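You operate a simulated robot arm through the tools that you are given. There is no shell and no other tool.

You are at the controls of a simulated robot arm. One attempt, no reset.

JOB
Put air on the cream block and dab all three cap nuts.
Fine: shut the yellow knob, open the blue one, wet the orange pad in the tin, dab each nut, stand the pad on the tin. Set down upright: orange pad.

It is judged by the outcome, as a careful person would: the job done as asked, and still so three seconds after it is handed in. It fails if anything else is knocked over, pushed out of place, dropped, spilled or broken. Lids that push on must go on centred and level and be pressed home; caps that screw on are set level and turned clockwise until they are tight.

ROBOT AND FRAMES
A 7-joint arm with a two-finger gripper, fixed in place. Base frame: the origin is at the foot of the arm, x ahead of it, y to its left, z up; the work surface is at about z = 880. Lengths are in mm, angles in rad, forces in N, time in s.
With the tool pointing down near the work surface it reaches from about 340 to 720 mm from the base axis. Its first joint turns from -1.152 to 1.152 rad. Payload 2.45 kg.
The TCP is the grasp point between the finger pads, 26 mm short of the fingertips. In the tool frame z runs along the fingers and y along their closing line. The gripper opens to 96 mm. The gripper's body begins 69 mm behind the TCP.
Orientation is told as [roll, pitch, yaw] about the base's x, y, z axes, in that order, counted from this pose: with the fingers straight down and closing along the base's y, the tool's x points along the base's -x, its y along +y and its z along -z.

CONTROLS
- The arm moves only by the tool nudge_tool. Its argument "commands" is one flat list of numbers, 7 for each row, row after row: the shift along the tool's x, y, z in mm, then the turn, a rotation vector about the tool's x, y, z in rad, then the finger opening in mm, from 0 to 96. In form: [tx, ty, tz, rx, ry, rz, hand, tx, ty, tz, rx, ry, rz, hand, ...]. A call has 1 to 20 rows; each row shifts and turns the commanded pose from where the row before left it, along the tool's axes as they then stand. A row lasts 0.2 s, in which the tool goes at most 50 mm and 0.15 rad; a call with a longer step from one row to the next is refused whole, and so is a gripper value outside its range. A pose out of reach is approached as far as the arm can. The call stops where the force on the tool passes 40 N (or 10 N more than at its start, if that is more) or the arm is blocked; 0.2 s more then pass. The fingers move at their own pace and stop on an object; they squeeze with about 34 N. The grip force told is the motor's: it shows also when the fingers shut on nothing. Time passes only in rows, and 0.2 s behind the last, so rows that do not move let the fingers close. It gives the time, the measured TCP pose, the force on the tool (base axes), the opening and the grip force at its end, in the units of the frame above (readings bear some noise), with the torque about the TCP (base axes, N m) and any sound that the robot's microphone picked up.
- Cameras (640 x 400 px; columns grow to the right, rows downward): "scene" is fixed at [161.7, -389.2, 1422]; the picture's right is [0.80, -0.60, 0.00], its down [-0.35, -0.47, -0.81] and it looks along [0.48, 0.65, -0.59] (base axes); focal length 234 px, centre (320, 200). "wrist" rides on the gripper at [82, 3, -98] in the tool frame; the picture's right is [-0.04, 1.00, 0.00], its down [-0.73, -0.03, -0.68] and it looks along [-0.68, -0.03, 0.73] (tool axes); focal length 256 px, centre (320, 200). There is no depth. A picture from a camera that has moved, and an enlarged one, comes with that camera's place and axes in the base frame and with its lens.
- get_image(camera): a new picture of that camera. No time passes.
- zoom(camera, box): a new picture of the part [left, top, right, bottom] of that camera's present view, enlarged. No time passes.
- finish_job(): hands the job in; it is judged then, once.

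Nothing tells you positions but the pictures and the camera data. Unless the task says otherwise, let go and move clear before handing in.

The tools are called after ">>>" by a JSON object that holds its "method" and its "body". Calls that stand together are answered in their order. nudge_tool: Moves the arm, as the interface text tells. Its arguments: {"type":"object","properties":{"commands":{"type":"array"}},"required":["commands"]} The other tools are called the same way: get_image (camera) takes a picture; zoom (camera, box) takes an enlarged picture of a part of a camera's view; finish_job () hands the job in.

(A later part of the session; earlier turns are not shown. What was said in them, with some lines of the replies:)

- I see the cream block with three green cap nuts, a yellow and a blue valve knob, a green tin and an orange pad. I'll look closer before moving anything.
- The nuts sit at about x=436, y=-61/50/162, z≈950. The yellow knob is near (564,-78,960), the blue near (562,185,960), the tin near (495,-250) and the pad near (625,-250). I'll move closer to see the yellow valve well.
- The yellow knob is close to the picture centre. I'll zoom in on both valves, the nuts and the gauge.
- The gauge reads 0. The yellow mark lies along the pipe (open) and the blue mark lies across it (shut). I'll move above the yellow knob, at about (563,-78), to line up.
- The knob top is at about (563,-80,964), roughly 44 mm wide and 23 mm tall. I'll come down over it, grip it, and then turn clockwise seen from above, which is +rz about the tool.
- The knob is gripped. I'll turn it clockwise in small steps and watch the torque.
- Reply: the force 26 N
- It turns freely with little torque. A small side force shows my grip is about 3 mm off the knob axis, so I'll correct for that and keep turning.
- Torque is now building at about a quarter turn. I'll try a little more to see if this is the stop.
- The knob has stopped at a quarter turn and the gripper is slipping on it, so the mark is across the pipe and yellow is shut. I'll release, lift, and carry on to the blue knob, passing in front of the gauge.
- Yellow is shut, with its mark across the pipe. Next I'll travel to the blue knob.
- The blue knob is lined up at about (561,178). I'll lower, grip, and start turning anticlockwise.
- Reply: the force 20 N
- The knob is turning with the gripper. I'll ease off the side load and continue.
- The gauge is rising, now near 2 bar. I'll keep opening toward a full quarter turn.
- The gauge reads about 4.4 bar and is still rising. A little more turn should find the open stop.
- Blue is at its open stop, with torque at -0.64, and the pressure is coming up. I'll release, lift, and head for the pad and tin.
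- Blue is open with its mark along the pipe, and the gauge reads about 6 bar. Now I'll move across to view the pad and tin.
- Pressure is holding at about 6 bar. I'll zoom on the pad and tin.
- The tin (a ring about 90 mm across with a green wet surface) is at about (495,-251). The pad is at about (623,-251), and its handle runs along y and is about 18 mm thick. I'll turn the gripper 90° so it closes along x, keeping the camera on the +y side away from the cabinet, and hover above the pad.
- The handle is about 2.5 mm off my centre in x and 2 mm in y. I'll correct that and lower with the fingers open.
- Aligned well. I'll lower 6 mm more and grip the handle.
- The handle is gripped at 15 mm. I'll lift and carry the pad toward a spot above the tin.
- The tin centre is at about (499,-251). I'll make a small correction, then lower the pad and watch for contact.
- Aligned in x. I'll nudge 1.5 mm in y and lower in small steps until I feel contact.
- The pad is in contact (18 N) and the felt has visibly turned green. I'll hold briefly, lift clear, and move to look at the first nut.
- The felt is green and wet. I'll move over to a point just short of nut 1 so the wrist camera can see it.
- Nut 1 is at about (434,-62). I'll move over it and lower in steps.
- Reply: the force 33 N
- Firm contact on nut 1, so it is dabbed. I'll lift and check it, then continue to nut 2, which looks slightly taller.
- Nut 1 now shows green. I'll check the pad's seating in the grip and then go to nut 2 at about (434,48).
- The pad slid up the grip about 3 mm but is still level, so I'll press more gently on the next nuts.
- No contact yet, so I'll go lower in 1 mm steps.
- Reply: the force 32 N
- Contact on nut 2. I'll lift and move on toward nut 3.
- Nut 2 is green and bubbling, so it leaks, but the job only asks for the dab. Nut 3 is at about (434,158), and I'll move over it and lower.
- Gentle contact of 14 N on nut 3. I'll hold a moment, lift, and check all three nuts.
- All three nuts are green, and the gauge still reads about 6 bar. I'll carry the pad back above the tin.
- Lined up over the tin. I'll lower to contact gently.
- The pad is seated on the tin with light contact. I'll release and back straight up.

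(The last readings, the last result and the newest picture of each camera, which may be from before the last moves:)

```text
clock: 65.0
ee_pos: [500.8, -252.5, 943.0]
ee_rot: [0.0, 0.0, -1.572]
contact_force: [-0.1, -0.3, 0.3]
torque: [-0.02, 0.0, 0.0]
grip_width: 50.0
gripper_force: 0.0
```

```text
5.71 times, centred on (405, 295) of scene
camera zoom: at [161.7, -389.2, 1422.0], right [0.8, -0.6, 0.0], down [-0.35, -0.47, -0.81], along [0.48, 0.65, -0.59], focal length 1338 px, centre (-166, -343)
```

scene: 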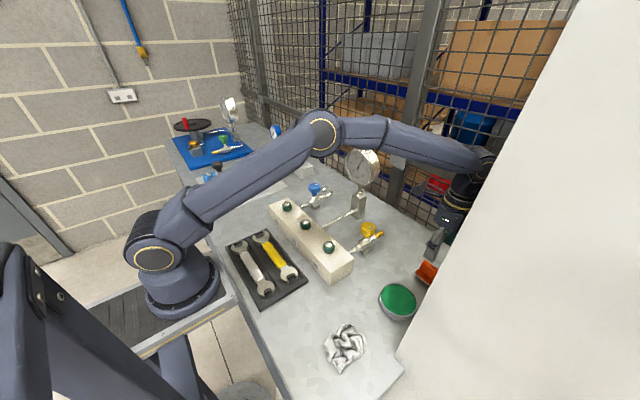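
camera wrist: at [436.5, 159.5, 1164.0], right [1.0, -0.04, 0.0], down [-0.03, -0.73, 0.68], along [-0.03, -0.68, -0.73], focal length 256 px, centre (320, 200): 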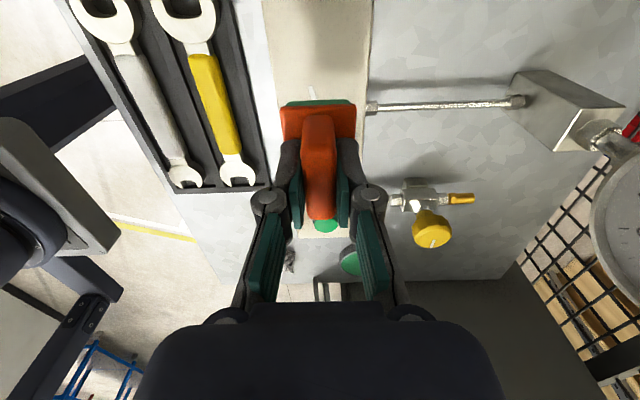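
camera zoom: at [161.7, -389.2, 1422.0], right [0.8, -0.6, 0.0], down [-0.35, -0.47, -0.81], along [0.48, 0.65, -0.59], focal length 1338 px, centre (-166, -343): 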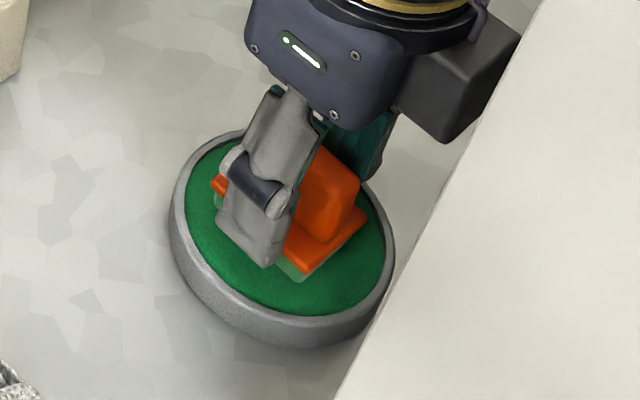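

The pad is standing upright inside the rim and the fingers are clear. I'll retreat straight up and then move away.

>>> {"method": "nudge_tool", "body": {"commands": [0, 0, -15, 0, 0, 0, 50, 0, 0, -30, 0, 0, 0, 50, 0, 0, -45, 0, 0, 0, 50, 0, 0, -45, 0, 0, 0, 50, 40, 0, -20, 0, 0, 0, 50, 40, 0, 0, 0, 0, 0, 50, 40, 0, 0, 0, 0, 0, 50, 0, 0, 0, 0, 0, 0, 50]}}

>>> {"method": "get_image", "body": {"camera": "scene"}}

>>> {"method": "zoom", "body": {"camera": "scene", "box": [360, 250, 450, 330]}}

>>> {"method": "zoom", "body": {"camera": "scene", "box": [260, 130, 390, 270]}}

>>> {"method": "get_image", "body": {"camera": "wrist"}}

```text
clock: 66.8
ee_pos: [500.3, -130.3, 1099.3]
ee_rot: [0.002, 0.0, -1.572]
contact_force: [0.8, -0.3, 0.2]
torque: [0.01, 0.01, 0.01]
grip_width: 50.2
gripper_force: 0.0
```

```text
taken
```

scene: 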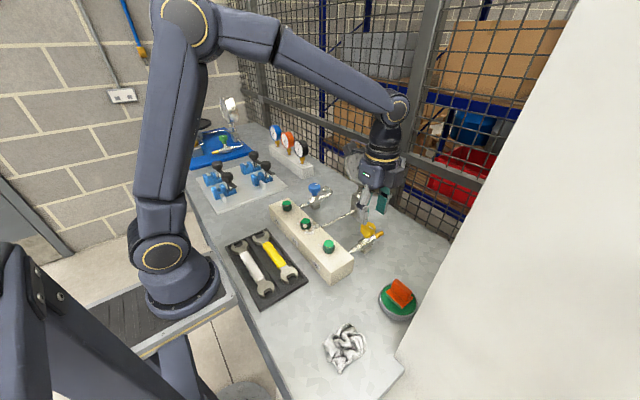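

```text
5.00 times, centred on (405, 290) of scene
camera zoom: at [161.7, -389.2, 1422.0], right [0.8, -0.6, 0.0], down [-0.35, -0.47, -0.81], along [0.48, 0.65, -0.59], focal length 1171 px, centre (-105, -250)
```

zoom: 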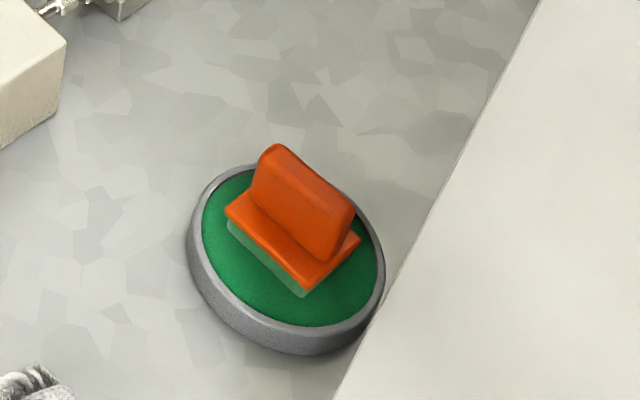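

```text
2.86 times, centred on (325, 200) of scene
camera zoom: at [161.7, -389.2, 1422.0], right [0.8, -0.6, 0.0], down [-0.35, -0.47, -0.81], along [0.48, 0.65, -0.59], focal length 669 px, centre (306, 200)
```

zoom: 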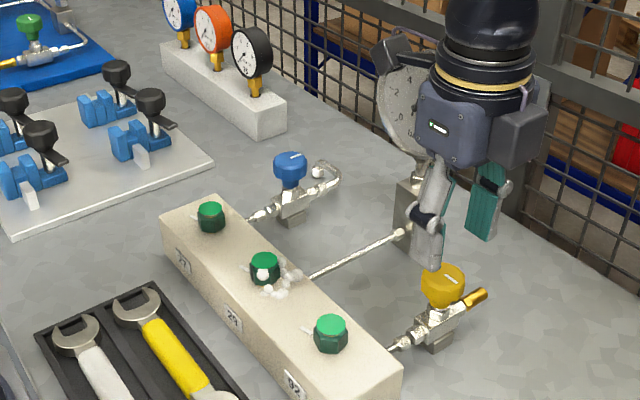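

```text
taken
camera wrist: at [503.2, -49.4, 1197.0], right [1.0, -0.04, 0.0], down [-0.03, -0.73, 0.68], along [-0.03, -0.68, -0.73], focal length 256 px, centre (320, 200)
```

wrist: 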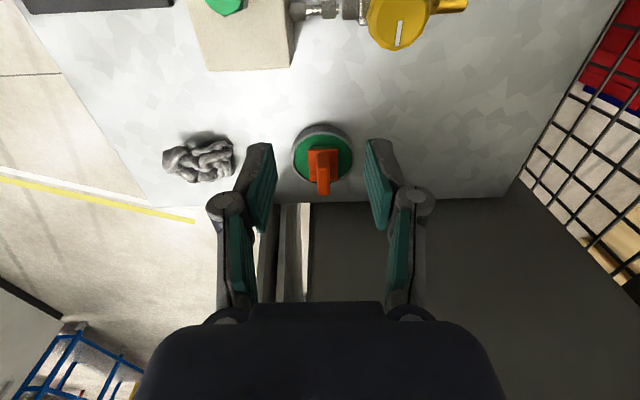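

Yellow is shut, blue is open with the gauge at about 6 bar when last visible, and all three nuts are green. The pad stands upright on the tin and the gripper is clear, so I'm handing in. The middle nut (29) is bubbling, which means it leaks.

>>> {"method": "finish_job", "body": {}}

```text
The job is handed in.
```

The job is done and handed in: the cream block has air on it and all three cap nuts are dabbed.

- **Valves:** the yellow knob is shut and the blue one is open, both turned to their stops. The gauge rose to about 6 bar and was still there after the last dab; the arm was in front of it in the final picture.
- **Nuts:** all three show green from the pad. The middle one (29) started bubbling after its dab, so it is leaking; I left it alone because the job only asked for dabbing.
- **Pad:** it stands upright on the tin, inside the rim, and the gripper is clear of it.

Nothing else was knocked or moved, as far as the pictures show.
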